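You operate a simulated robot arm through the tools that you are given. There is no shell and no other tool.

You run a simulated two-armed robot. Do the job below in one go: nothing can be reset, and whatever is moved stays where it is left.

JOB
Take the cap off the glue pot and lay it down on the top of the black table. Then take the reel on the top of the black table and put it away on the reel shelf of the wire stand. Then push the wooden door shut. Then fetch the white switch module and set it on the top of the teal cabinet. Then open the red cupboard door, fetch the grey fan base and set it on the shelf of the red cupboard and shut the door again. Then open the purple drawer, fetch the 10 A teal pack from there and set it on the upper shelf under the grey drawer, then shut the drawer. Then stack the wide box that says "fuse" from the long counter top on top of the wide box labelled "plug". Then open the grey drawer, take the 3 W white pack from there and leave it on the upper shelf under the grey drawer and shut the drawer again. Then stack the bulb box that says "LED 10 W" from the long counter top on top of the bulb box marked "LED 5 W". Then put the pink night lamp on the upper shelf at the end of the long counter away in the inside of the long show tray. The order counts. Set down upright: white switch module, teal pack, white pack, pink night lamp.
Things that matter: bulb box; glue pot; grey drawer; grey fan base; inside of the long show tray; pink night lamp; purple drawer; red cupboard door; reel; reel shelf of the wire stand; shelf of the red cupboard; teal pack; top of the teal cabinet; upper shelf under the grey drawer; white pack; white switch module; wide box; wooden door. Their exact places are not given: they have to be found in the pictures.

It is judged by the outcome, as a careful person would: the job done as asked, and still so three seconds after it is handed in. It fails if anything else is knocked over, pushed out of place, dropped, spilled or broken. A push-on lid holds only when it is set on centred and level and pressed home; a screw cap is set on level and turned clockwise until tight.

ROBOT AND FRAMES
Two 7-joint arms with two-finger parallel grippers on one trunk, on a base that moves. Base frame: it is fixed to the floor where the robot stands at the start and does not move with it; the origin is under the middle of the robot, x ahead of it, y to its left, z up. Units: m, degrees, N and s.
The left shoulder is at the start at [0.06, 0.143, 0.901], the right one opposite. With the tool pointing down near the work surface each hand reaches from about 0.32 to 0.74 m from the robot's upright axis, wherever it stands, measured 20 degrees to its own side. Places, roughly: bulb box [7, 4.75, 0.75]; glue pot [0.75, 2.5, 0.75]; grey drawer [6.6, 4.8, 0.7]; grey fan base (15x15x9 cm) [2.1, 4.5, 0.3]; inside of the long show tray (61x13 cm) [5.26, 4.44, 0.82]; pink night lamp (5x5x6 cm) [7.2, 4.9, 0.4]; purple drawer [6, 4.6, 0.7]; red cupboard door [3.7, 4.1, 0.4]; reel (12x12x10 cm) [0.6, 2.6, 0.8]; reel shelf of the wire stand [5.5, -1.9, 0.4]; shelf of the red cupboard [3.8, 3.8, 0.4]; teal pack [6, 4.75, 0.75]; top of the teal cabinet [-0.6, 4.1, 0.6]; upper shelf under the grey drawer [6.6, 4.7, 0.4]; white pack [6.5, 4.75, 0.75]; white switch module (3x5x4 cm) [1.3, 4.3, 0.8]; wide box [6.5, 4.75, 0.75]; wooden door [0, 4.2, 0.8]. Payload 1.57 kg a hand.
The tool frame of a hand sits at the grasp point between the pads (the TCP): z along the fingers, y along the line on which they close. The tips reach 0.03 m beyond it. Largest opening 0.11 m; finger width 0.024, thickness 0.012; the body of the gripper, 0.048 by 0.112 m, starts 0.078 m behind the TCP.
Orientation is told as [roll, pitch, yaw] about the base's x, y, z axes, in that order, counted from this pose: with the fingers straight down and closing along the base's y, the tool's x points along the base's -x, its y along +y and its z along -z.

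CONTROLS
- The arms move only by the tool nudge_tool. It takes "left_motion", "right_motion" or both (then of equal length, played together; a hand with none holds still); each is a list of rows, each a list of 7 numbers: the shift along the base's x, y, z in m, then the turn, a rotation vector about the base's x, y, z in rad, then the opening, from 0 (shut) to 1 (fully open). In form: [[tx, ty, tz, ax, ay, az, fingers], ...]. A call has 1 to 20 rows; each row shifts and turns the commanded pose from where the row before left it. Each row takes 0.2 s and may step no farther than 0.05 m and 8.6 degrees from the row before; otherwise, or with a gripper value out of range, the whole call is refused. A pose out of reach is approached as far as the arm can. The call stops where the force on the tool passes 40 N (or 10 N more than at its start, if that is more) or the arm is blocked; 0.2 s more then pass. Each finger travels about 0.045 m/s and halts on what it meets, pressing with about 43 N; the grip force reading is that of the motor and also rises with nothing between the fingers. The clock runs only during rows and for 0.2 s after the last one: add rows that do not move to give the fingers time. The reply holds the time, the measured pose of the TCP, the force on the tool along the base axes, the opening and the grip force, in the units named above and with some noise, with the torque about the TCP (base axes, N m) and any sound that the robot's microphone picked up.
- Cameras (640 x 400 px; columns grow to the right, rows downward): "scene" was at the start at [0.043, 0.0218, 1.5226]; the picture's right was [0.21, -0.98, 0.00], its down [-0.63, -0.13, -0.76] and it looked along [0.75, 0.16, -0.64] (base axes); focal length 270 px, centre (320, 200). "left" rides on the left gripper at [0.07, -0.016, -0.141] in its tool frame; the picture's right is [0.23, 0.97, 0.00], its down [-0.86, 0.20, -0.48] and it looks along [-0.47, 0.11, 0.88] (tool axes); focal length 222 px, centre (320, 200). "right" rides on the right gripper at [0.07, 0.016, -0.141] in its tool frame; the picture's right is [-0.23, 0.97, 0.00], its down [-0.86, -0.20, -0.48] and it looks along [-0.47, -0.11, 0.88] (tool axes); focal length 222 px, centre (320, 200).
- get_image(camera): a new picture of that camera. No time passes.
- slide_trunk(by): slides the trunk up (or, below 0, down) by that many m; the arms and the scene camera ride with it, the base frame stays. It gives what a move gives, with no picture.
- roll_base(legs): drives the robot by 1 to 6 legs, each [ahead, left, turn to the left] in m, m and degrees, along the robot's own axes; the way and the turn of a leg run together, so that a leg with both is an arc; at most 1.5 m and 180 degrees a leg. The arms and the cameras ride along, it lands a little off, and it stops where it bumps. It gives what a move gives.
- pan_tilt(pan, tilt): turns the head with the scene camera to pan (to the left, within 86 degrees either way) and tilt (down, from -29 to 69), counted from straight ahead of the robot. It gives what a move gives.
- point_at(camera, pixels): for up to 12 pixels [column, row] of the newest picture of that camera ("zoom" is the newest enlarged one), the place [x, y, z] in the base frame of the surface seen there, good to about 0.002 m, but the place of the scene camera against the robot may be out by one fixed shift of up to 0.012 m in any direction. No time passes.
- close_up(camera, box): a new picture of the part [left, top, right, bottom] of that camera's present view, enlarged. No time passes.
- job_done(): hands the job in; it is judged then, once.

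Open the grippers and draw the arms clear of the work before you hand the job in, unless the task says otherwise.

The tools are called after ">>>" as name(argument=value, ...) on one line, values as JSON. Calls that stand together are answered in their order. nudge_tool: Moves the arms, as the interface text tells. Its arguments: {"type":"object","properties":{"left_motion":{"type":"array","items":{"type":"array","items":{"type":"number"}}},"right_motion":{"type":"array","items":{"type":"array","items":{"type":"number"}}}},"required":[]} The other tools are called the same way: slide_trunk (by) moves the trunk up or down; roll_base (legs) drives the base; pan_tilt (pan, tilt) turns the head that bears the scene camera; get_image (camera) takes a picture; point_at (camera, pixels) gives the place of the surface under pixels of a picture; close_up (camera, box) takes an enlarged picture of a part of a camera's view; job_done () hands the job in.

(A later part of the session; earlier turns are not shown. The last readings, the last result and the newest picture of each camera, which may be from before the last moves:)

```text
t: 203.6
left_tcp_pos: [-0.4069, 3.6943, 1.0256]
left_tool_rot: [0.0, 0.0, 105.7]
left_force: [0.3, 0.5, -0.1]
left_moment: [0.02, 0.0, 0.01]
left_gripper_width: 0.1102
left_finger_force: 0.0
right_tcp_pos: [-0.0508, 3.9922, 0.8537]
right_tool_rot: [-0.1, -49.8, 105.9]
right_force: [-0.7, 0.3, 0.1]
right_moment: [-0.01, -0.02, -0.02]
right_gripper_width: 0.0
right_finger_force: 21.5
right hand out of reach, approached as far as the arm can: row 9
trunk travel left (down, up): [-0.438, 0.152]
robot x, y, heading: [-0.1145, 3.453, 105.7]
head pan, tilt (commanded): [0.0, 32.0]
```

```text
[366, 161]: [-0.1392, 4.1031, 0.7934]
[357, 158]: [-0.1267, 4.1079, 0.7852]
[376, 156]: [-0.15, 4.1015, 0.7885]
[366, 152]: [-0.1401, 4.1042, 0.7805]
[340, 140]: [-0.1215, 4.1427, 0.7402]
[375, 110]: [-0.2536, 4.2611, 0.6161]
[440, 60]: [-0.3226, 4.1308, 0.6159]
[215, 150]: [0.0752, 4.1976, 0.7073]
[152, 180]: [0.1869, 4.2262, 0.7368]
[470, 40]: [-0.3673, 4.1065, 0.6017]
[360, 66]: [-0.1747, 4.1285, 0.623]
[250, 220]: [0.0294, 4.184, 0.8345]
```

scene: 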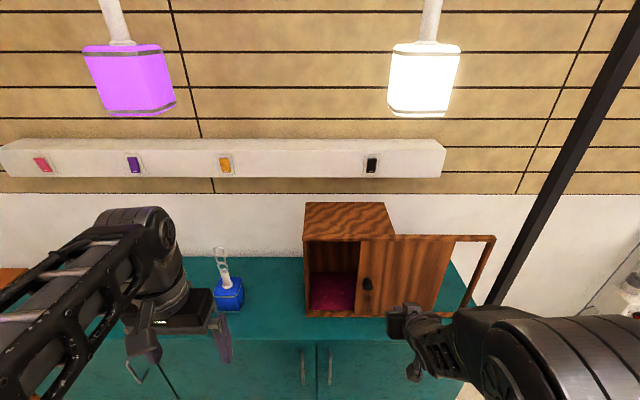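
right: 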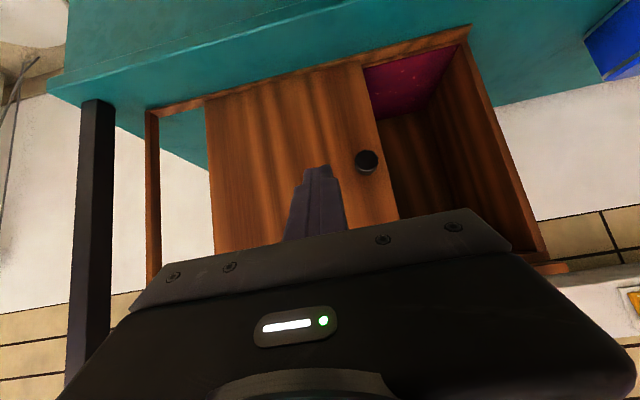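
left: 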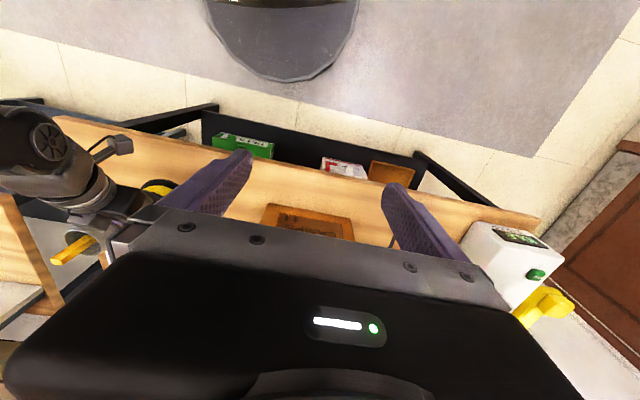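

Door face is at d≈4.0215, knob centre (a 0.970, z≈0.795). I advance the closed fingers to sit just right of the knob.

>>> nudge_tool(right_motion=[[-0.0156, 0.038, -0.015, 0, 0, 0, 0], [-0.0156, 0.038, -0.015, 0, 0, 0, 0], [-0.0078, 0.019, -0.015, 0, 0, 0, 0], [-0.0055, 0.0195, 0, 0, 0, 0, 0]])

>>> get_image(camera="right")

```text
t: 204.6
left_tcp_pos: [-0.4065, 3.6941, 1.0254]
left_tool_rot: [-0.1, 0.0, 105.7]
left_force: [0.8, -0.2, 0.2]
left_moment: [0.0, 0.05, 0.03]
left_gripper_width: 0.1101
left_finger_force: 0.0
right_tcp_pos: [-0.0934, 4.1078, 0.8086]
right_tool_rot: [-0.2, -49.9, 105.8]
right_force: [0.2, -0.2, -0.2]
right_moment: [0.01, -0.03, 0.01]
right_gripper_width: 0.0001
right_finger_force: 21.3
trunk travel left (down, up): [-0.438, 0.152]
robot x, y, heading: [-0.1127, 3.4523, 105.8]
head pan, tilt (commanded): [0.0, 32.0]
```

```text
taken
```

right: 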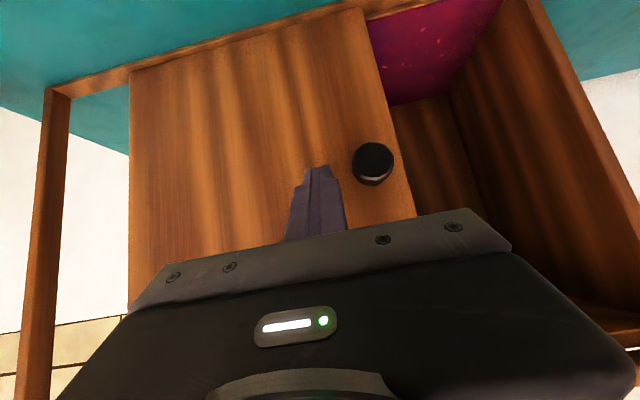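

The fingers are just right of the knob at (372,163). I push left along the rail in small steps.

>>> nudge_tool(right_motion=[[-0.0193, -0.0054, 0, 0, 0, 0, 0], [-0.0193, -0.0054, 0, 0, 0, 0, 0], [-0.0193, -0.0054, 0, 0, 0, 0, 0], [-0.0193, -0.0054, 0, 0, 0, 0, 0]])

>>> get_image(camera="right")

```text
t: 205.6
left_tcp_pos: [-0.4069, 3.6945, 1.0261]
left_tool_rot: [-0.1, 0.0, 105.6]
left_force: [-0.2, 0.4, -0.2]
left_moment: [0.01, 0.01, 0.0]
left_gripper_width: 0.11
left_finger_force: 0.0
right_tcp_pos: [-0.1716, 4.0852, 0.81]
right_tool_rot: [-0.2, -50.0, 105.9]
right_force: [0.3, 0.0, 1.0]
right_moment: [0.0, 0.0, -0.02]
right_gripper_width: 0.0
right_finger_force: 20.4
trunk travel left (down, up): [-0.438, 0.152]
robot x, y, heading: [-0.1176, 3.4563, 105.7]
head pan, tilt (commanded): [0.0, 32.0]
```

```text
taken
```

right: 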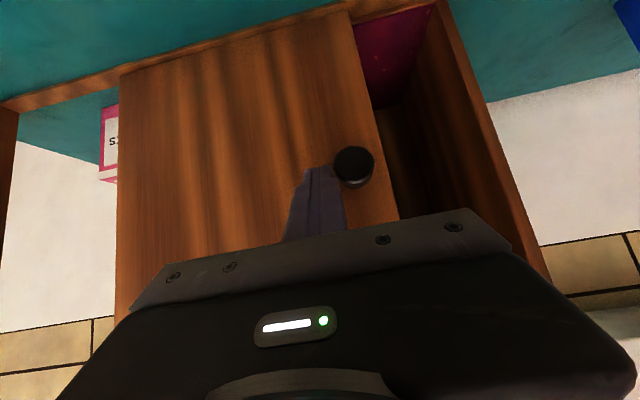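

The door is sliding with the push. I continue.

>>> nudge_tool(right_motion=[[-0.0193, -0.0054, 0, 0, 0, 0, 0], [-0.0193, -0.0054, 0, 0, 0, 0, 0], [-0.0193, -0.0054, 0, 0, 0, 0, 0], [-0.0193, -0.0054, 0, 0, 0, 0, 0]])

>>> get_image(camera="right")

>>> close_up(camera="scene", box=[260, 180, 520, 350])

```text
t: 206.6
left_tcp_pos: [-0.4071, 3.6945, 1.0252]
left_tool_rot: [0.0, -0.1, 105.7]
left_force: [0.1, -0.3, 0.2]
left_moment: [-0.01, -0.03, 0.02]
left_gripper_width: 0.1099
left_finger_force: 0.0
right_tcp_pos: [-0.2489, 4.0639, 0.8097]
right_tool_rot: [-0.2, -50.0, 105.7]
right_force: [-0.5, -0.7, -0.1]
right_moment: [-0.02, 0.03, -0.01]
right_gripper_width: 0.0004
right_finger_force: 21.5
trunk travel left (down, up): [-0.438, 0.152]
robot x, y, heading: [-0.1114, 3.4574, 105.5]
head pan, tilt (commanded): [0.0, 32.0]
```

```text
taken
```

right: 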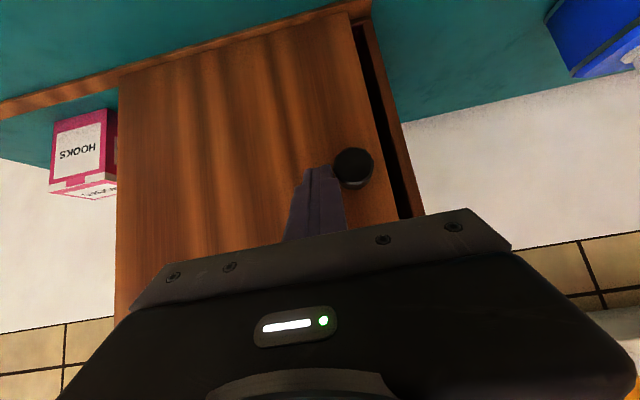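

```text
2.35 times, centred on (390, 265) of scene
```

zoom: 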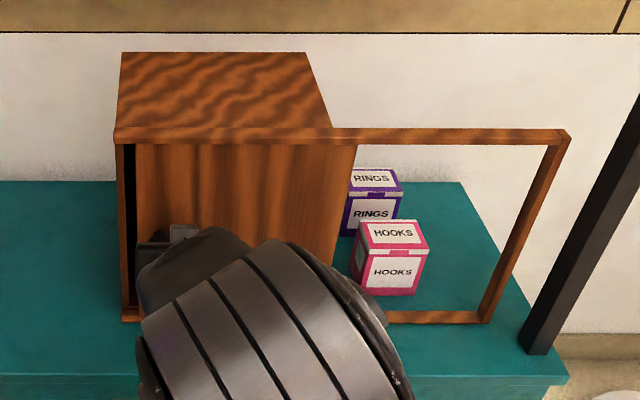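

Only a narrow gap remains at the left. I push on in small steps until it stops.

>>> nudge_tool(right_motion=[[-0.0096, -0.0027, 0, 0, 0, 0, 0], [-0.0096, -0.0027, 0, 0, 0, 0, 0], [-0.0048, -0.0013, 0, 0, 0, 0, 0]])

>>> get_image(camera="right")

```text
t: 207.4
left_tcp_pos: [-0.4057, 3.6933, 1.0256]
left_tool_rot: [0.0, 0.0, 105.8]
left_force: [-0.4, -0.2, -0.6]
left_moment: [-0.02, 0.01, -0.02]
left_gripper_width: 0.1102
left_finger_force: 0.1
right_tcp_pos: [-0.2719, 4.0574, 0.8095]
right_tool_rot: [0.0, -49.9, 105.7]
right_force: [-0.3, -0.3, 0.7]
right_moment: [0.02, 0.0, 0.01]
right_gripper_width: 0.0
right_finger_force: 21.2
trunk travel left (down, up): [-0.438, 0.152]
robot x, y, heading: [-0.1162, 3.4561, 105.3]
head pan, tilt (commanded): [0.0, 32.0]
```

```text
taken
```

right: 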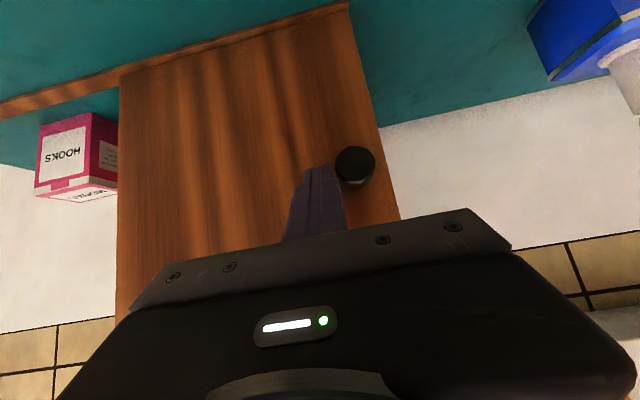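

The gap seems gone. I push a little more to feel the end stop.

>>> nudge_tool(right_motion=[[-0.0048, -0.0013, 0, 0, 0, 0, 0], [-0.0048, -0.0013, 0, 0, 0, 0, 0]])

>>> close_up(camera="scene", box=[260, 180, 520, 350])

```text
t: 208.0
left_tcp_pos: [-0.404, 3.6941, 1.0272]
left_tool_rot: [0.1, -0.1, 105.6]
left_force: [-0.2, -0.1, -0.4]
left_moment: [0.0, 0.01, -0.01]
left_gripper_width: 0.1101
left_finger_force: 0.0
right_tcp_pos: [-0.2764, 4.057, 0.8101]
right_tool_rot: [-0.1, -49.9, 105.3]
right_force: [20.8, -0.4, 5.1]
right_moment: [0.07, -0.3, -0.22]
right_gripper_width: 0.0002
right_finger_force: 21.6
trunk travel left (down, up): [-0.438, 0.152]
robot x, y, heading: [-0.1144, 3.4558, 105.5]
head pan, tilt (commanded): [0.0, 32.0]
```

```text
2.35 times, centred on (390, 265) of scene
```

zoom: 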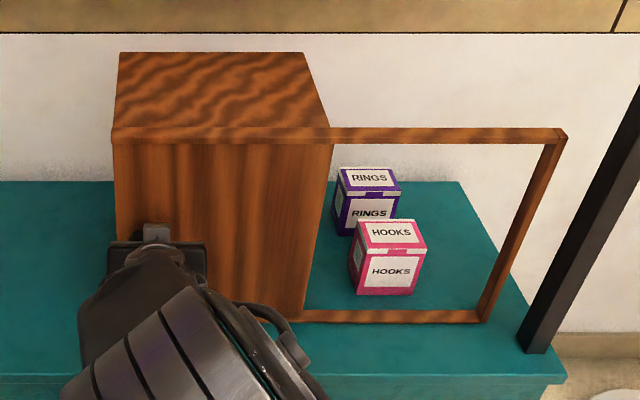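

The door is at its stop (20.8 N). I ease off the knob and withdraw the hand straight back.

>>> nudge_tool(right_motion=[[0.0145, 0.004, 0, 0, 0, 0, 0], [0.0108, -0.0385, 0.005, 0, 0, 0, 0], [0.0108, -0.0385, 0.005, 0, 0, 0, 0], [0.0108, -0.0385, 0.005, 0, 0, 0, 0]])

>>> roll_base(legs=[[-0.4, 0, 0]])

>>> get_image(camera="scene")

```text
t: 209.0
left_tcp_pos: [-0.4059, 3.6928, 1.0267]
left_tool_rot: [0.2, 0.0, 105.7]
left_force: [-0.1, 0.1, -0.2]
left_moment: [0.0, 0.01, 0.01]
left_gripper_width: 0.11
left_finger_force: 0.1
right_tcp_pos: [-0.235, 3.9426, 0.8245]
right_tool_rot: [-0.1, -50.0, 105.8]
right_force: [-0.4, 0.1, -0.5]
right_moment: [0.02, -0.01, -0.01]
right_gripper_width: 0.0
right_finger_force: 21.2
trunk travel left (down, up): [-0.438, 0.152]
robot x, y, heading: [-0.1148, 3.4582, 105.7]
head pan, tilt (commanded): [0.0, 32.0]
```

```text
t: 211.4
left_tcp_pos: [-0.2992, 3.309, 1.0256]
left_tool_rot: [0.1, -0.1, 105.7]
left_force: [0.5, -0.1, -0.2]
left_moment: [0.0, -0.01, 0.02]
left_gripper_width: 0.1099
left_finger_force: 0.0
right_tcp_pos: [-0.1266, 3.5579, 0.8242]
right_tool_rot: [-0.2, -49.9, 105.8]
right_force: [0.5, 0.1, -0.4]
right_moment: [0.04, 0.02, -0.02]
right_gripper_width: 0.0
right_finger_force: 21.8
trunk travel left (down, up): [-0.438, 0.152]
robot x, y, heading: [-0.0027, 3.0738, 106.1]
head pan, tilt (commanded): [0.0, 32.0]
```

```text
taken
```

scene: 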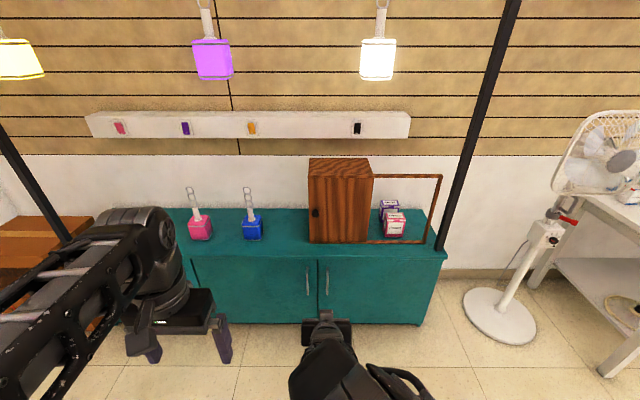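

The wooden door is fully shut and all cabinet items stand. I straighten the right hand, raise the trunk and strafe right toward the white table.

>>> nudge_tool(right_motion=[[0, 0, 0.01, -0.1396, -0.0393, 0, 0.3], [0, 0, 0.01, -0.1396, -0.0393, 0, 0.5], [0, 0, 0.01, -0.1396, -0.0393, 0, 0.5], [0, 0, 0.01, -0.1396, -0.0393, 0, 0.5], [0, 0, 0.01, -0.1396, -0.0393, 0, 0.5], [0, 0, 0.01, -0.1396, -0.0393, 0, 0.5]])

>>> slide_trunk(by=0.1)

>>> roll_base(legs=[[0, -0.9, -0.4], [0, -0.83, 0]])

>>> get_image(camera="scene")

```text
t: 212.8
left_tcp_pos: [-0.2989, 3.3097, 1.0251]
left_tool_rot: [0.1, 0.0, 105.7]
left_force: [0.5, -0.5, 0.8]
left_moment: [-0.02, 0.0, 0.0]
left_gripper_width: 0.1097
left_finger_force: 0.1
right_tcp_pos: [-0.1268, 3.5612, 0.8844]
right_tool_rot: [-0.1, 0.1, 105.9]
right_force: [0.0, -0.1, 0.9]
right_moment: [-0.01, -0.03, 0.0]
right_gripper_width: 0.0552
right_finger_force: 0.0
trunk travel left (down, up): [-0.438, 0.152]
robot x, y, heading: [-0.0038, 3.0737, 105.7]
head pan, tilt (commanded): [0.0, 32.0]
```

```text
t: 214.2
left_tcp_pos: [-0.2991, 3.31, 1.1244]
left_tool_rot: [0.1, 0.0, 105.6]
left_force: [-0.1, 0.7, 0.0]
left_moment: [0.0, 0.02, 0.0]
left_gripper_width: 0.1102
left_finger_force: 0.1
right_tcp_pos: [-0.1273, 3.5601, 0.9835]
right_tool_rot: [-0.1, -0.1, 105.8]
right_force: [0.0, -0.2, -0.2]
right_moment: [0.0, 0.0, -0.01]
right_gripper_width: 0.055
right_finger_force: 0.1
trunk travel left (down, up): [-0.538, 0.052]
robot x, y, heading: [-0.0043, 3.074, 106.0]
head pan, tilt (commanded): [0.0, 32.0]
```

```text
t: 223.0
left_tcp_pos: [1.3944, 3.7674, 1.1253]
left_tool_rot: [0.1, 0.0, 104.3]
left_force: [0.3, 0.5, 0.4]
left_moment: [-0.01, 0.01, -0.02]
left_gripper_width: 0.1103
left_finger_force: 0.0
right_tcp_pos: [1.5717, 4.0149, 0.9841]
right_tool_rot: [0.1, -0.1, 104.2]
right_force: [0.0, -0.1, -0.3]
right_moment: [0.03, 0.03, 0.02]
right_gripper_width: 0.055
right_finger_force: 0.1
trunk travel left (down, up): [-0.538, 0.052]
robot x, y, heading: [1.6785, 3.5246, 104.1]
head pan, tilt (commanded): [0.0, 32.0]
```

```text
taken
```

scene: 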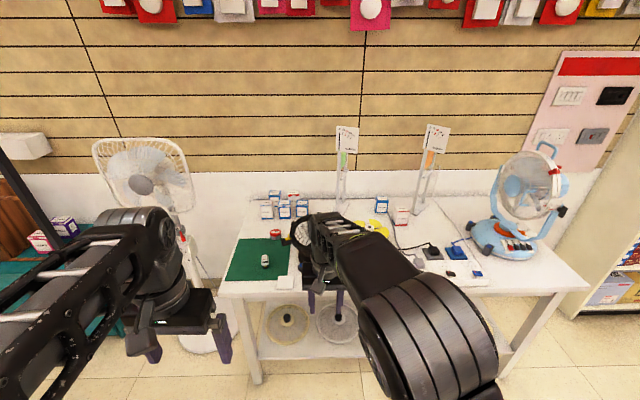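

I see the green mat with a small white module at (265,260). I zoom in.

>>> close_up(camera="scene", box=[210, 180, 360, 300])

>>> point_at(camera="zoom", pixels=[[236, 265], [236, 285], [300, 340], [200, 280], [100, 375], [290, 225], [250, 100], [340, 330]])

```text
3.33 times, centred on (285, 240) of scene
```

zoom: 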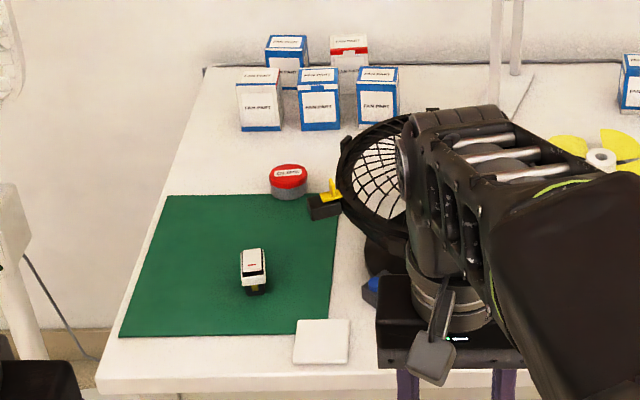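

```text
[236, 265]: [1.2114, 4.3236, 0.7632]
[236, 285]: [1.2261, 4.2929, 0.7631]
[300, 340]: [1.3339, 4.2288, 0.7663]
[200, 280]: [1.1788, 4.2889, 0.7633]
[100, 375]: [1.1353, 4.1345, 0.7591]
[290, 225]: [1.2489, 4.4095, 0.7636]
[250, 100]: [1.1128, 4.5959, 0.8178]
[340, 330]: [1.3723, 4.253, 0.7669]
```

The module is at zoom (253,265). I get its place and the table's edges.

>>> point_at(camera="zoom", pixels=[[253, 258], [253, 270], [245, 262], [262, 262], [253, 282], [253, 291], [253, 251]])

>>> close_up(camera="scene", box=[240, 235, 290, 285])

```text
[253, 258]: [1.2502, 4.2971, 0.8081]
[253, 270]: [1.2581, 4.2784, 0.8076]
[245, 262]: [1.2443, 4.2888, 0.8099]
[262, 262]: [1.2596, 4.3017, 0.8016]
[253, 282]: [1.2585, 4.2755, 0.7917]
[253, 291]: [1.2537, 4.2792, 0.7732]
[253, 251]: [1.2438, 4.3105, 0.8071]
```

```text
8.00 times, centred on (265, 260) of scene
```

zoom: 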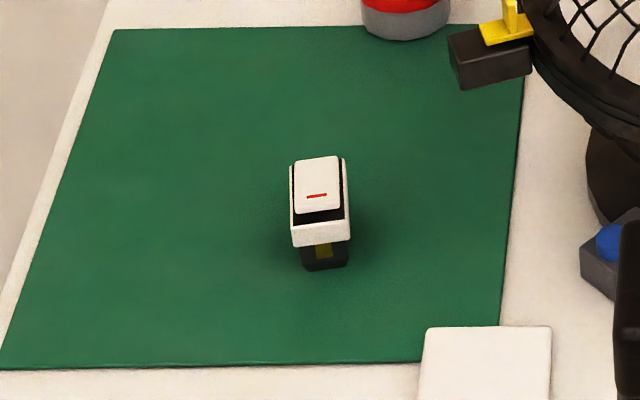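

The module stands rocker-up on the mat at about (1.26,4.286). I roll ahead 0.3 m so that the left hand can reach it.

>>> roll_base(legs=[[0.28, 0, 1.4]])

>>> pan_tilt(pan=10, tilt=50)

>>> get_image(camera="scene")

>>> get_image(camera="left")

```text
t: 225.0
left_tcp_pos: [1.3154, 4.0314, 1.125]
left_tool_rot: [0.1, -0.1, 105.6]
left_force: [0.1, 0.9, 0.2]
left_moment: [-0.01, -0.02, -0.01]
left_gripper_width: 0.11
left_finger_force: 0.1
right_tcp_pos: [1.4872, 4.2821, 0.9838]
right_tool_rot: [-0.1, 0.0, 105.7]
right_force: [0.3, -0.7, 0.8]
right_moment: [-0.03, -0.01, 0.03]
right_gripper_width: 0.0551
right_finger_force: 0.1
trunk travel left (down, up): [-0.538, 0.052]
robot x, y, heading: [1.607, 3.7898, 105.9]
head pan, tilt (commanded): [0.0, 32.0]
```

```text
t: 225.8
left_tcp_pos: [1.3158, 4.0298, 1.1255]
left_tool_rot: [0.1, 0.0, 105.6]
left_force: [0.0, -0.1, -0.4]
left_moment: [-0.02, 0.0, -0.01]
left_gripper_width: 0.1103
left_finger_force: 0.1
right_tcp_pos: [1.4878, 4.2795, 0.9838]
right_tool_rot: [-0.1, 0.0, 105.6]
right_force: [0.0, 0.8, 0.3]
right_moment: [-0.01, 0.01, 0.01]
right_gripper_width: 0.0549
right_finger_force: 0.2
trunk travel left (down, up): [-0.538, 0.052]
robot x, y, heading: [1.6063, 3.7944, 105.5]
head pan, tilt (commanded): [10.0, 50.0]
```

```text
taken
```

scene: 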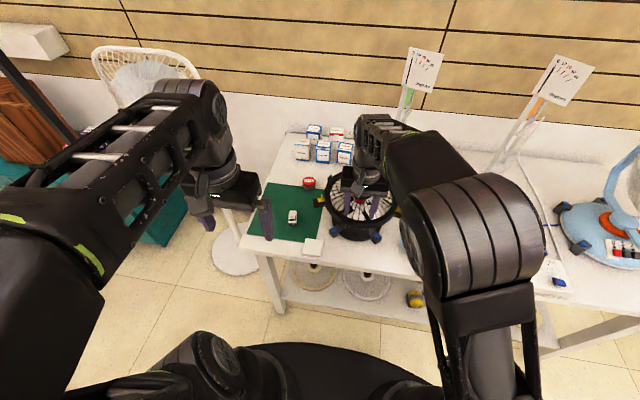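

```text
taken
```

left: 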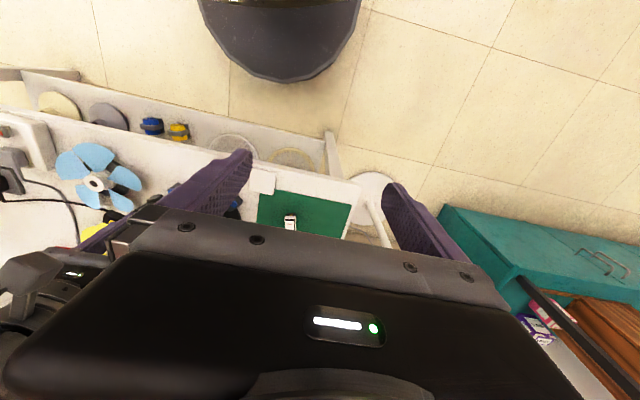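

The left wrist camera sees the module at (290,222). I measure it there.

>>> close_up(camera="left", box=[250, 180, 370, 250])

>>> point_at(camera="left", pixels=[[290, 218], [290, 224], [288, 228], [293, 221], [286, 218], [260, 215], [350, 210]])

>>> point_at(camera="scene", pixels=[[293, 214], [293, 220], [360, 195], [380, 210], [345, 220], [309, 183], [312, 247], [250, 232]])

```text
5.33 times, centred on (310, 215) of left
```

zoom: 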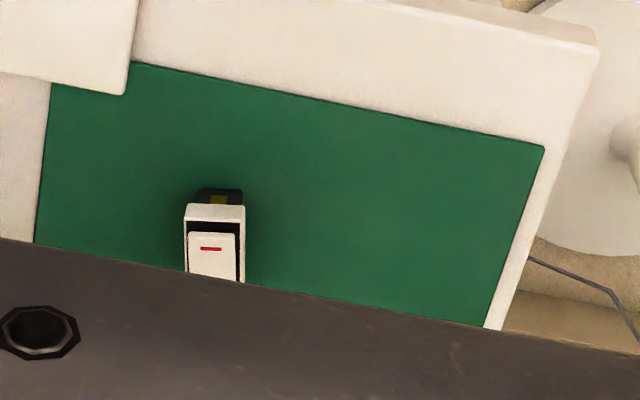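

```text
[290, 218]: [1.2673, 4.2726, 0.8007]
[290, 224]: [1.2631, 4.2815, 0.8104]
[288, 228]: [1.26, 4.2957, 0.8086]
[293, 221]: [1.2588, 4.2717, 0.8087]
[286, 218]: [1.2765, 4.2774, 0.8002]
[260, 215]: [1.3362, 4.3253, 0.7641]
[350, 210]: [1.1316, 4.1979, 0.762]
```

```text
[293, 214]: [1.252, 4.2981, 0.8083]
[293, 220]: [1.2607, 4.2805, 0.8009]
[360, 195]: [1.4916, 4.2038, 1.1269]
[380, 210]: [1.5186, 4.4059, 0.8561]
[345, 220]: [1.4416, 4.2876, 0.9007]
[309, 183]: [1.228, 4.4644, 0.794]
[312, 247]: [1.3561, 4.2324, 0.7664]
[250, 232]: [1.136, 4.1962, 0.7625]
```

The module's centre is about (1.258,4.292), turned ~13° from the hand. I bring the left hand over it with that extra yaw, and draw the right hand back a bit.

>>> nudge_tool(left_motion=[[-0.0083, 0.0374, -0.0285, 0, 0, 0.0333, 0.8], [-0.0083, 0.0374, -0.0285, 0, 0, 0.0333, 0.8], [-0.0083, 0.0374, -0.0285, 0, 0, 0.0333, 0.8], [-0.0083, 0.0374, -0.0285, 0, 0, 0.0333, 0.8], [-0.0083, 0.0374, -0.0285, 0, 0, 0.0333, 0.8], [-0.0083, 0.0374, -0.0285, 0, 0, 0.0333, 0.8], [-0.0083, 0.0374, -0.0285, 0, 0, 0.0333, 0.8]], right_motion=[[0.02, -0.02, 0.01, 0, 0, 0, 0.5], [0.02, -0.02, 0.01, 0, 0, 0, 0.5], [0.02, -0.02, 0.01, 0, 0, 0, 0.5], [0.01, -0.02, 0, 0, 0, 0, 0.5], [0, 0, 0, 0, 0, 0, 0.5], [0, 0, 0, 0, 0, 0, 0.5], [0, 0, 0, 0, 0, 0, 0.5]])

>>> get_image(camera="left")

>>> get_image(camera="scene")

```text
t: 227.4
left_tcp_pos: [1.2579, 4.2934, 0.9257]
left_tool_rot: [0.1, -0.1, 119.0]
left_force: [0.2, -0.1, 0.1]
left_moment: [0.01, 0.03, 0.0]
left_gripper_width: 0.0879
left_finger_force: 0.1
right_tcp_pos: [1.5571, 4.2014, 1.0147]
right_tool_rot: [-0.1, 0.0, 105.7]
right_force: [-0.3, 0.4, 1.1]
right_moment: [-0.03, -0.03, -0.01]
right_gripper_width: 0.0547
right_finger_force: 0.0
trunk travel left (down, up): [-0.538, 0.052]
robot x, y, heading: [1.6103, 3.7917, 105.7]
head pan, tilt (commanded): [10.0, 50.0]
```

```text
taken
```

left: 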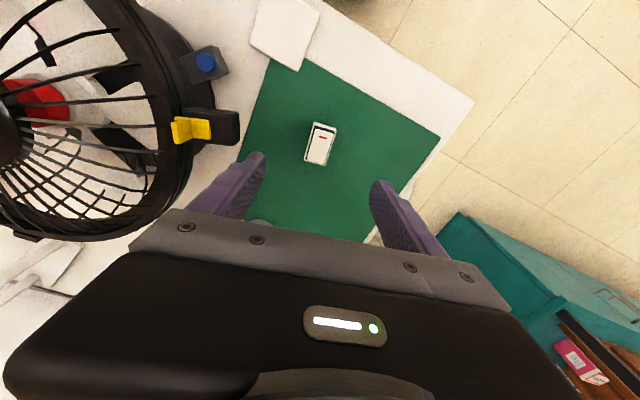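

```text
taken
```

scene: 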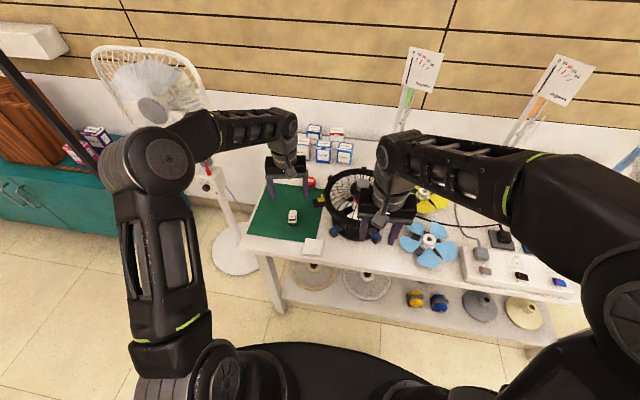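

I measure the module's corners in the left camera, and the nearby fan's blocks.

>>> close_up(camera="left", box=[280, 100, 360, 180])

>>> point_at(camera="zoom", pixels=[[280, 125], [400, 140], [255, 300], [355, 320], [320, 230], [330, 160]])

>>> point_at(camera="left", pixels=[[235, 128], [205, 128], [218, 65], [180, 128], [195, 90], [225, 142]])

```text
5.00 times, centred on (320, 140) of left
```

zoom: 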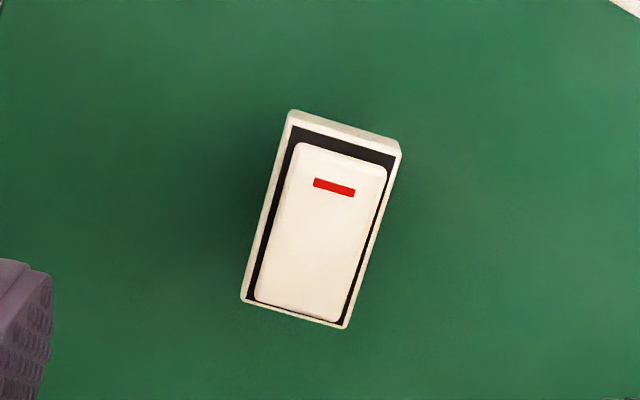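

```text
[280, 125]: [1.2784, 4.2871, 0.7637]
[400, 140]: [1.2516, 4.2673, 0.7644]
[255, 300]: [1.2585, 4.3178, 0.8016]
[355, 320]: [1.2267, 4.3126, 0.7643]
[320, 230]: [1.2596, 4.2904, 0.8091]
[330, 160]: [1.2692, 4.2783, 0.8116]
```

```text
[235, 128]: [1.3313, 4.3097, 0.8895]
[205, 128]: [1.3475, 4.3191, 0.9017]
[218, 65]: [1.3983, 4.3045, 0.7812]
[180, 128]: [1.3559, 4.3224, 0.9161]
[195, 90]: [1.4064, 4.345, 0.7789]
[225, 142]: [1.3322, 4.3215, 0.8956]
```

The TCP is within 3 mm of the module's centre (1.259,4.291); the caged fan's block is ~1.5 cm clear of the hand. I descend in steps with the fingers at 0.6.

>>> nudge_tool(left_motion=[[0.001, -0.002, -0.03, 0, 0, 0.03, 0.6], [0, 0, -0.03, 0, 0, 0.03, 0.6], [0, 0, -0.03, 0, 0, 0, 0.6], [0, 0, -0.02, 0, 0, 0, 0.6]])

>>> get_image(camera="left")

```text
t: 228.4
left_tcp_pos: [1.2595, 4.2908, 0.8168]
left_tool_rot: [0.0, 0.1, 122.4]
left_force: [0.3, 0.4, 0.1]
left_moment: [-0.01, 0.01, 0.01]
left_gripper_width: 0.0661
left_finger_force: 0.0
right_tcp_pos: [1.5568, 4.2007, 1.0151]
right_tool_rot: [-0.2, -0.1, 105.7]
right_force: [0.2, 0.0, 0.0]
right_moment: [0.02, -0.01, -0.03]
right_gripper_width: 0.0548
right_finger_force: 0.1
trunk travel left (down, up): [-0.538, 0.052]
robot x, y, heading: [1.6131, 3.7918, 105.6]
head pan, tilt (commanded): [10.0, 50.0]
```

```text
taken
```

left: 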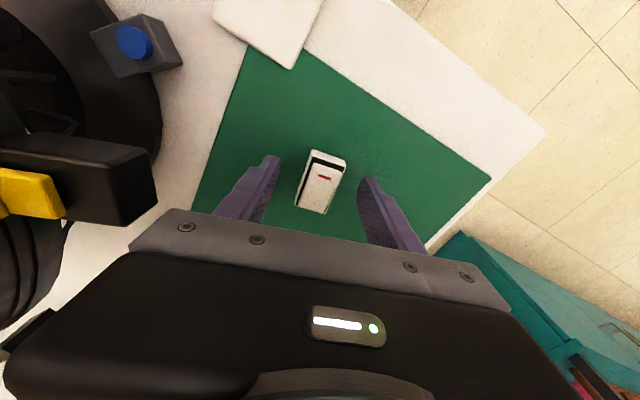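

The module is centred between the fingers at (320,182). I go down 14 mm and close.

>>> nudge_tool(left_motion=[[0, 0, -0.014, 0, 0, 0, 0.6], [0, 0, 0, 0, 0, 0, 0.6], [0, 0, 0, 0, 0, 0, 0.2], [0, 0, 0, 0, 0, 0, 0.1], [0, 0, 0, 0, 0, 0, 0.1], [0, 0, 0, 0, 0, 0, 0.1]])

>>> get_image(camera="left")

```text
t: 229.8
left_tcp_pos: [1.2589, 4.2901, 0.8021]
left_tool_rot: [0.1, 0.0, 122.4]
left_force: [0.8, -0.3, 1.0]
left_moment: [-0.01, 0.0, 0.02]
left_gripper_width: 0.027
left_finger_force: 27.2
right_tcp_pos: [1.557, 4.2012, 1.0167]
right_tool_rot: [-0.1, -0.2, 105.7]
right_force: [-0.2, 0.3, 0.2]
right_moment: [0.0, 0.02, 0.0]
right_gripper_width: 0.0553
right_finger_force: 0.1
trunk travel left (down, up): [-0.538, 0.052]
robot x, y, heading: [1.6064, 3.7915, 105.5]
head pan, tilt (commanded): [10.0, 50.0]
```

```text
taken
```

left: 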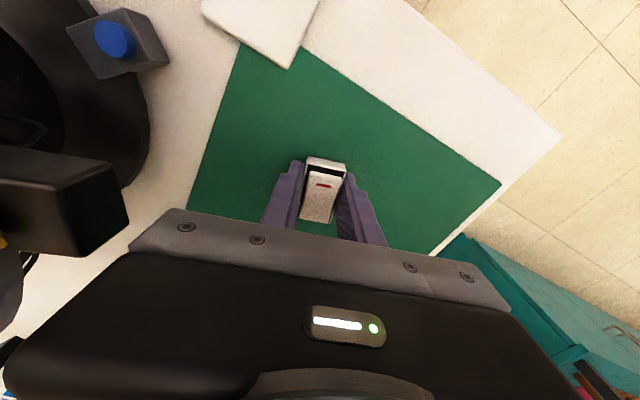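

Gripped at 27 mm. I lift straight up 0.17 m and back off a little.

>>> nudge_tool(left_motion=[[0, 0, 0.02, 0, 0, 0, 0.1], [0, 0, 0.05, 0, 0, 0, 0.1], [0, 0, 0.05, 0, 0, 0, 0.1], [0, 0, 0.05, 0, 0, 0, 0.1]])

>>> get_image(camera="left")

>>> roll_base(legs=[[-0.35, 0, 0]])

>>> get_image(camera="scene")

```text
t: 230.8
left_tcp_pos: [1.2601, 4.2868, 0.9708]
left_tool_rot: [0.0, 0.0, 122.4]
left_force: [0.1, 0.2, 0.2]
left_moment: [0.0, -0.01, -0.01]
left_gripper_width: 0.0266
left_finger_force: 37.8
right_tcp_pos: [1.5567, 4.2015, 1.0159]
right_tool_rot: [-0.1, -0.2, 105.6]
right_force: [0.0, 0.0, 0.0]
right_moment: [0.0, 0.02, -0.03]
right_gripper_width: 0.055
right_finger_force: 0.0
trunk travel left (down, up): [-0.538, 0.052]
robot x, y, heading: [1.6088, 3.7891, 105.8]
head pan, tilt (commanded): [10.0, 50.0]
```

```text
taken
```

left: 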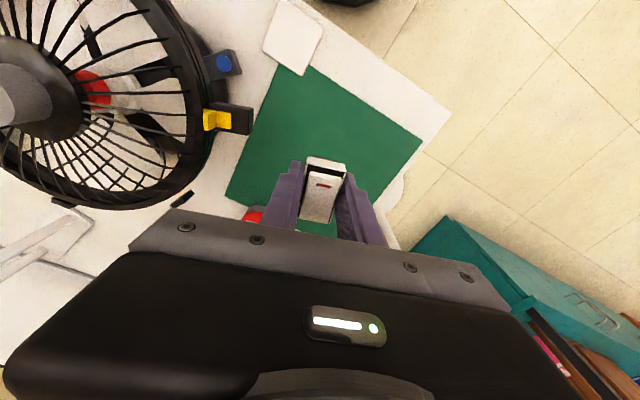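

```text
t: 233.1
left_tcp_pos: [1.3537, 3.9425, 0.9702]
left_tool_rot: [-0.1, -0.1, 122.5]
left_force: [-0.1, -0.6, -1.3]
left_moment: [0.02, 0.02, 0.01]
left_gripper_width: 0.0268
left_finger_force: 37.6
right_tcp_pos: [1.6522, 3.857, 1.0148]
right_tool_rot: [-0.1, -0.1, 105.8]
right_force: [0.6, -0.2, -1.0]
right_moment: [0.01, -0.04, 0.0]
right_gripper_width: 0.0549
right_finger_force: 0.0
trunk travel left (down, up): [-0.538, 0.052]
robot x, y, heading: [1.7059, 3.4497, 105.6]
head pan, tilt (commanded): [10.0, 50.0]
```

```text
taken
```

scene: 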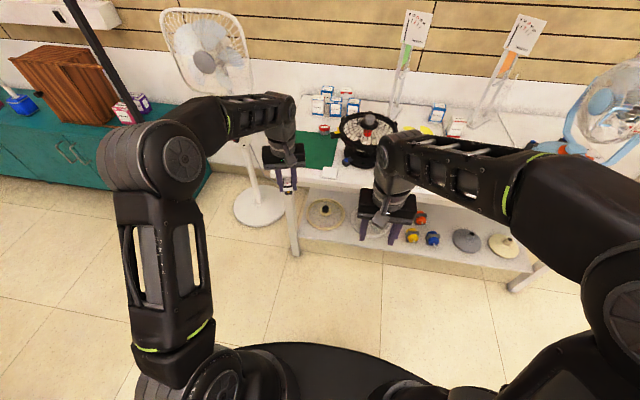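

The module is held upright. I strafe left to the teal cabinet's free left part, keeping clear of the black table behind me.

>>> roll_base(legs=[[0.08, 1.2, 0], [0, 1.15, 0]])

>>> pan_tilt(pan=10, tilt=40)

>>> get_image(camera="scene")

```text
t: 244.7
left_tcp_pos: [-0.9488, 3.3958, 0.9695]
left_tool_rot: [0.0, 0.0, 122.1]
left_force: [0.2, 0.6, -0.9]
left_moment: [-0.03, 0.0, 0.01]
left_gripper_width: 0.0269
left_finger_force: 37.8
right_tcp_pos: [-0.6528, 3.3075, 1.0146]
right_tool_rot: [-0.1, -0.1, 105.2]
right_force: [0.4, 0.9, 0.2]
right_moment: [-0.01, 0.0, -0.02]
right_gripper_width: 0.055
right_finger_force: 0.0
trunk travel left (down, up): [-0.538, 0.052]
robot x, y, heading: [-0.6029, 2.8964, 105.0]
head pan, tilt (commanded): [10.0, 50.0]
```

```text
t: 245.4
left_tcp_pos: [-0.9489, 3.3959, 0.9686]
left_tool_rot: [0.0, 0.0, 122.0]
left_force: [0.3, 0.1, 0.1]
left_moment: [0.03, 0.0, 0.01]
left_gripper_width: 0.0267
left_finger_force: 38.0
right_tcp_pos: [-0.6523, 3.3069, 1.0145]
right_tool_rot: [-0.1, -0.1, 105.2]
right_force: [0.4, -0.2, 0.3]
right_moment: [0.01, 0.02, 0.0]
right_gripper_width: 0.0551
right_finger_force: 0.0
trunk travel left (down, up): [-0.538, 0.052]
robot x, y, heading: [-0.5986, 2.8946, 105.0]
head pan, tilt (commanded): [10.0, 40.0]
```

```text
taken
```

scene: 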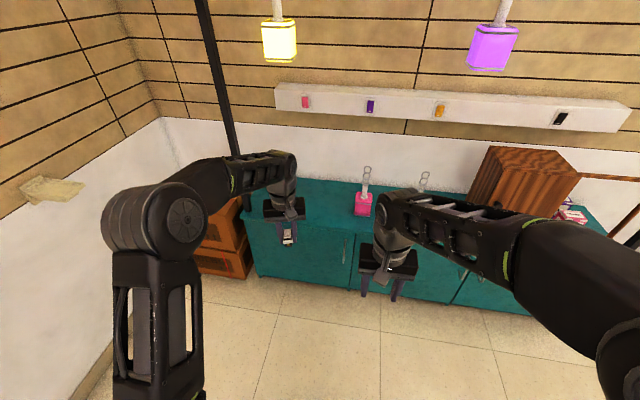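

I measure the left post, the yellow hanging lamp, and the cabinet top around the intended spot.

>>> point_at(camera="scene", pixels=[[225, 120], [235, 160], [278, 45], [278, 58], [320, 200], [335, 225], [362, 205], [330, 185], [305, 230], [250, 215]])

>>> slide_trunk(by=-0.2)

```text
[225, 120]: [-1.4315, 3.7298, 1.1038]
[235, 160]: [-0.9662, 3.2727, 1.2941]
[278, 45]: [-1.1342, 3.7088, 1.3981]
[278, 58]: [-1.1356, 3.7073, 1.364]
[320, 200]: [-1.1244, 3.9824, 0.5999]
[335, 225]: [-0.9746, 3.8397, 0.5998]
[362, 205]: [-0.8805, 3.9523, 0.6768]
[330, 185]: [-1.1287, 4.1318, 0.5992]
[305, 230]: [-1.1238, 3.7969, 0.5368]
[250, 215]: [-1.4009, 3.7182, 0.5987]
```

```text
t: 247.6
left_tcp_pos: [-0.9491, 3.3953, 0.7691]
left_tool_rot: [0.0, 0.0, 122.0]
left_force: [-1.2, -0.3, -0.6]
left_moment: [0.0, -0.01, -0.01]
left_gripper_width: 0.0267
left_finger_force: 37.4
right_tcp_pos: [-0.6519, 3.3064, 0.8149]
right_tool_rot: [-0.2, -0.1, 105.2]
right_force: [0.3, 0.4, 1.2]
right_moment: [-0.03, -0.01, -0.02]
right_gripper_width: 0.0548
right_finger_force: 0.0
trunk travel left (down, up): [-0.338, 0.252]
robot x, y, heading: [-0.6, 2.8999, 105.0]
head pan, tilt (commanded): [10.0, 40.0]
```

Target spot: a≈−0.02, d≈4.06, clear of the pink tag and posts. I roll ahead 0.5 m.

>>> roll_base(legs=[[0.5, 0, 0.5]])

>>> get_image(camera="left")

>>> get_image(camera="scene")

```text
t: 250.6
left_tcp_pos: [-1.0812, 3.8812, 0.7689]
left_tool_rot: [0.0, 0.0, 122.1]
left_force: [-0.6, -0.5, 0.3]
left_moment: [0.01, -0.03, -0.04]
left_gripper_width: 0.0268
left_finger_force: 37.6
right_tcp_pos: [-0.7845, 3.7923, 0.815]
right_tool_rot: [0.0, -0.1, 105.3]
right_force: [-0.1, -0.2, -1.0]
right_moment: [0.0, -0.01, 0.02]
right_gripper_width: 0.0551
right_finger_force: 0.1
trunk travel left (down, up): [-0.338, 0.252]
robot x, y, heading: [-0.7352, 3.3856, 105.3]
head pan, tilt (commanded): [10.0, 40.0]
```

```text
taken
```

left: 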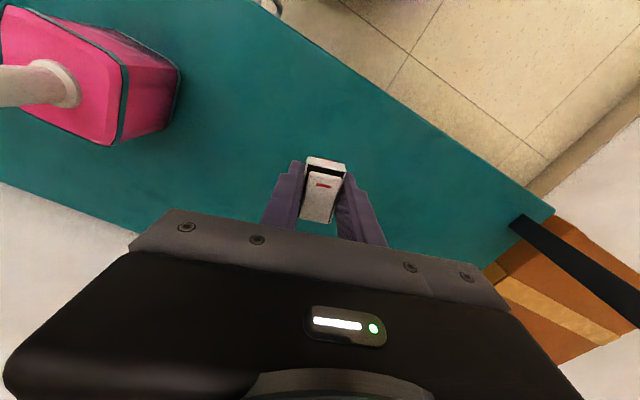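

```text
taken
```

scene: 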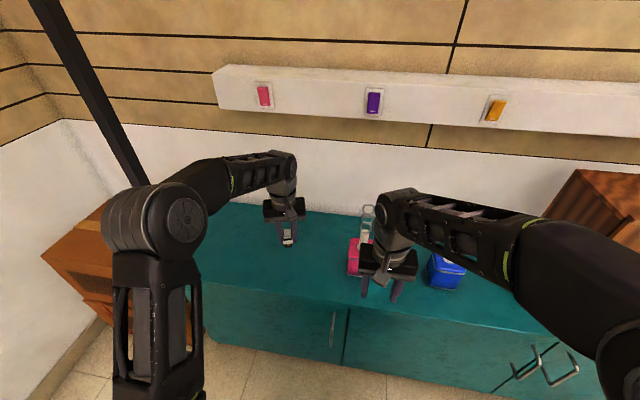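

I move the module 3.5 cm further in and lower it near the cabinet top.

>>> nudge_tool(left_motion=[[-0.0094, 0.0337, 0, 0, 0, 0, 0.1], [0, 0, -0.04, 0, 0, 0, 0.1], [0, 0, -0.04, 0, 0, 0, 0.1], [0, 0, -0.035, 0, 0, 0, 0.1]])

>>> point_at(camera="left", pixels=[[320, 120], [420, 180], [250, 120]])

>>> get_image(camera="left")

```text
t: 251.6
left_tcp_pos: [-1.0924, 3.9146, 0.6524]
left_tool_rot: [0.2, 0.0, 122.1]
left_force: [-0.4, 0.8, -0.5]
left_moment: [0.02, 0.03, 0.01]
left_gripper_width: 0.0266
left_finger_force: 37.8
right_tcp_pos: [-0.785, 3.7946, 0.8146]
right_tool_rot: [-0.1, -0.1, 105.3]
right_force: [-0.3, -0.2, -0.5]
right_moment: [-0.04, 0.02, -0.03]
right_gripper_width: 0.0549
right_finger_force: 0.1
trunk travel left (down, up): [-0.338, 0.252]
robot x, y, heading: [-0.7349, 3.3881, 105.1]
head pan, tilt (commanded): [10.0, 40.0]
```

```text
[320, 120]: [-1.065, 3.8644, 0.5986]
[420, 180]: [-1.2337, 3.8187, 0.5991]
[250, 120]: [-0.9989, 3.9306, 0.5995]
```

```text
taken
```

left: 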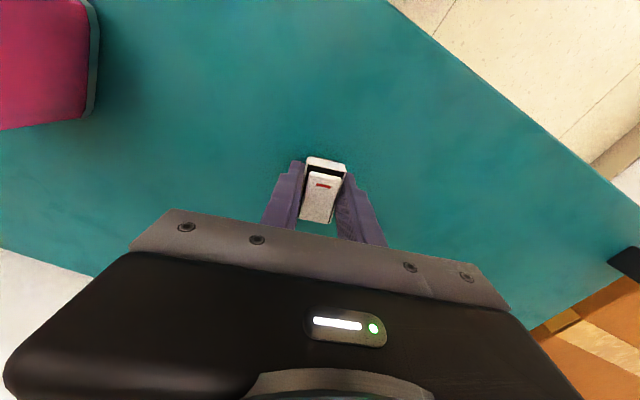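

Surface z≈0.599; contact expected near TCP z 0.6375. I lower in small steps.

>>> nudge_tool(left_motion=[[0, 0, -0.007, 0, 0, 0, 0.1], [0, 0, -0.004, 0, 0, 0, 0.1], [0, 0, -0.002, 0, 0, 0, 0.1]])

>>> nudge_tool(left_motion=[[0, 0, -0.0015, 0, 0, 0, 0.1], [0, 0, -0.001, 0, 0, 0, 0.1]])

```text
t: 252.4
left_tcp_pos: [-1.0908, 3.9138, 0.6401]
left_tool_rot: [0.0, 0.0, 122.1]
left_force: [-0.5, -0.2, -0.2]
left_moment: [-0.02, -0.01, 0.01]
left_gripper_width: 0.0268
left_finger_force: 37.1
right_tcp_pos: [-0.7854, 3.7926, 0.8156]
right_tool_rot: [-0.1, -0.1, 105.3]
right_force: [-0.2, -0.5, 0.6]
right_moment: [-0.02, 0.03, -0.01]
right_gripper_width: 0.0552
right_finger_force: 0.1
trunk travel left (down, up): [-0.338, 0.252]
robot x, y, heading: [-0.7329, 3.3823, 105.2]
head pan, tilt (commanded): [10.0, 40.0]
```

```text
t: 253.0
left_tcp_pos: [-1.0903, 3.9155, 0.6387]
left_tool_rot: [0.1, 0.0, 122.0]
left_force: [-0.5, -0.1, -0.7]
left_moment: [-0.02, -0.04, 0.03]
left_gripper_width: 0.0266
left_finger_force: 37.4
right_tcp_pos: [-0.7845, 3.7933, 0.8154]
right_tool_rot: [0.0, 0.0, 105.3]
right_force: [0.2, 0.3, 0.2]
right_moment: [0.03, -0.01, 0.0]
right_gripper_width: 0.055
right_finger_force: 0.1
trunk travel left (down, up): [-0.338, 0.252]
robot x, y, heading: [-0.7342, 3.3838, 105.2]
head pan, tilt (commanded): [10.0, 40.0]
```

>>> nudge_tool(left_motion=[[0, 0, -0.001, 0, 0, 0, 0.1], [0, 0, -0.001, 0, 0, 0, 0.1]])

```text
t: 253.6
left_tcp_pos: [-1.0907, 3.9148, 0.6377]
left_tool_rot: [0.1, -0.1, 122.2]
left_force: [0.8, -1.9, 6.0]
left_moment: [-0.09, 0.01, 0.0]
left_gripper_width: 0.0267
left_finger_force: 37.5
right_tcp_pos: [-0.7854, 3.7927, 0.8141]
right_tool_rot: [0.0, -0.2, 105.4]
right_force: [0.3, 0.1, -0.4]
right_moment: [0.01, 0.05, 0.02]
right_gripper_width: 0.0552
right_finger_force: 0.0
trunk travel left (down, up): [-0.338, 0.252]
robot x, y, heading: [-0.7416, 3.3837, 105.5]
head pan, tilt (commanded): [10.0, 40.0]
```

Contact (6 N). I open the fingers and raise the hand.

>>> nudge_tool(left_motion=[[0, 0, 0, 0, 0, 0, 0.4], [0, 0, 0, 0, 0, 0, 0.6], [0, 0, 0, 0, 0, 0, 0.6], [0, 0, 0.03, 0, 0, 0, 0.6], [0, 0, 0.05, 0, 0, 0, 0.6], [0, 0, 0.05, 0, 0, 0, 0.6]])

>>> get_image(camera="left")

```text
t: 255.0
left_tcp_pos: [-1.0898, 3.9156, 0.7687]
left_tool_rot: [0.0, 0.0, 122.1]
left_force: [0.1, -0.5, 0.7]
left_moment: [0.01, 0.01, -0.01]
left_gripper_width: 0.0659
left_finger_force: 0.1
right_tcp_pos: [-0.7853, 3.7919, 0.8149]
right_tool_rot: [-0.1, 0.0, 105.2]
right_force: [-0.5, -0.4, -0.5]
right_moment: [0.0, -0.03, -0.04]
right_gripper_width: 0.0551
right_finger_force: 0.1
trunk travel left (down, up): [-0.338, 0.252]
robot x, y, heading: [-0.7357, 3.3825, 105.2]
head pan, tilt (commanded): [10.0, 40.0]
```

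```text
taken
```

left: 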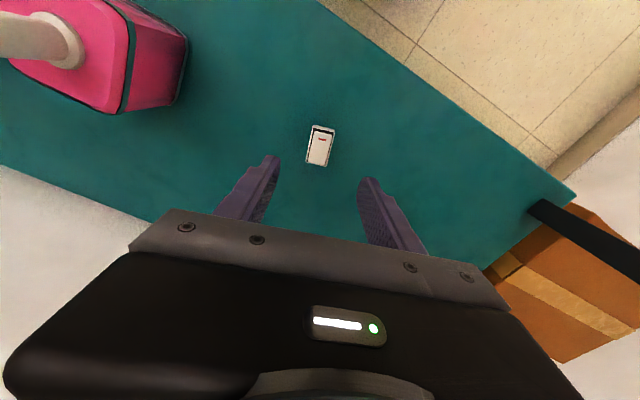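

The switch module stands upright on the teal cabinet. I back off, straighten the left hand's yaw, raise the trunk and look at the whole cabinet.

>>> roll_base(legs=[[-0.48, 0, 0]])

>>> nudge_tool(left_motion=[[0.0, 0, 0, 0, 0, -0.096, 0.8], [0, 0, 0, 0, 0, -0.096, 1], [0, 0, 0, 0, 0, -0.096, 1]])

>>> slide_trunk(by=0.2)

>>> pan_tilt(pan=-20, tilt=30)

>>> get_image(camera="scene")

```text
t: 257.8
left_tcp_pos: [-0.96, 3.4489, 0.7692]
left_tool_rot: [0.0, -0.1, 121.8]
left_force: [0.1, -0.1, -1.1]
left_moment: [-0.03, 0.03, 0.04]
left_gripper_width: 0.0661
left_finger_force: 0.0
right_tcp_pos: [-0.6565, 3.3249, 0.8143]
right_tool_rot: [-0.2, -0.1, 105.1]
right_force: [-0.4, -0.3, 0.1]
right_moment: [-0.02, -0.01, -0.06]
right_gripper_width: 0.055
right_finger_force: 0.2
trunk travel left (down, up): [-0.338, 0.252]
robot x, y, heading: [-0.6089, 2.9181, 104.8]
head pan, tilt (commanded): [10.0, 40.0]
```

```text
t: 258.6
left_tcp_pos: [-0.9609, 3.4497, 0.7685]
left_tool_rot: [0.1, 0.0, 105.1]
left_force: [0.2, 0.0, -0.5]
left_moment: [-0.04, 0.0, -0.02]
left_gripper_width: 0.1102
left_finger_force: 0.2
right_tcp_pos: [-0.6567, 3.3262, 0.8157]
right_tool_rot: [-0.2, -0.1, 105.0]
right_force: [-0.2, 0.5, 0.4]
right_moment: [-0.01, -0.02, 0.0]
right_gripper_width: 0.055
right_finger_force: 0.1
trunk travel left (down, up): [-0.338, 0.252]
robot x, y, heading: [-0.6077, 2.916, 104.9]
head pan, tilt (commanded): [10.0, 40.0]
```

```text
t: 260.8
left_tcp_pos: [-0.9614, 3.4495, 0.9679]
left_tool_rot: [0.0, 0.0, 105.2]
left_force: [-0.2, 0.4, -0.3]
left_moment: [0.0, -0.01, 0.01]
left_gripper_width: 0.1101
left_finger_force: 0.0
right_tcp_pos: [-0.6552, 3.3258, 1.0141]
right_tool_rot: [-0.1, -0.1, 105.0]
right_force: [0.2, 0.3, 0.5]
right_moment: [0.0, -0.01, 0.02]
right_gripper_width: 0.0548
right_finger_force: 0.0
trunk travel left (down, up): [-0.538, 0.052]
robot x, y, heading: [-0.607, 2.9156, 105.3]
head pan, tilt (commanded): [10.0, 40.0]
```

```text
t: 261.8
left_tcp_pos: [-0.9611, 3.4498, 0.9687]
left_tool_rot: [0.0, 0.0, 105.2]
left_force: [0.8, -1.2, -0.3]
left_moment: [-0.01, -0.02, 0.01]
left_gripper_width: 0.1098
left_finger_force: 0.2
right_tcp_pos: [-0.6566, 3.3252, 1.0148]
right_tool_rot: [-0.1, -0.1, 105.0]
right_force: [0.7, 0.5, -0.3]
right_moment: [0.01, -0.02, 0.01]
right_gripper_width: 0.0548
right_finger_force: 0.0
trunk travel left (down, up): [-0.538, 0.052]
robot x, y, heading: [-0.6082, 2.9166, 105.0]
head pan, tilt (commanded): [-20.0, 30.0]
```

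```text
taken
```

scene: 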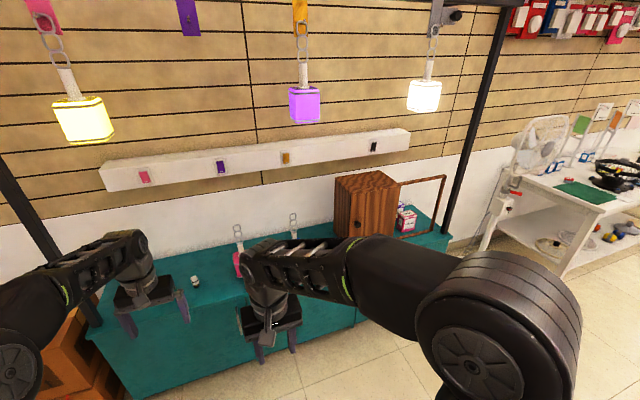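

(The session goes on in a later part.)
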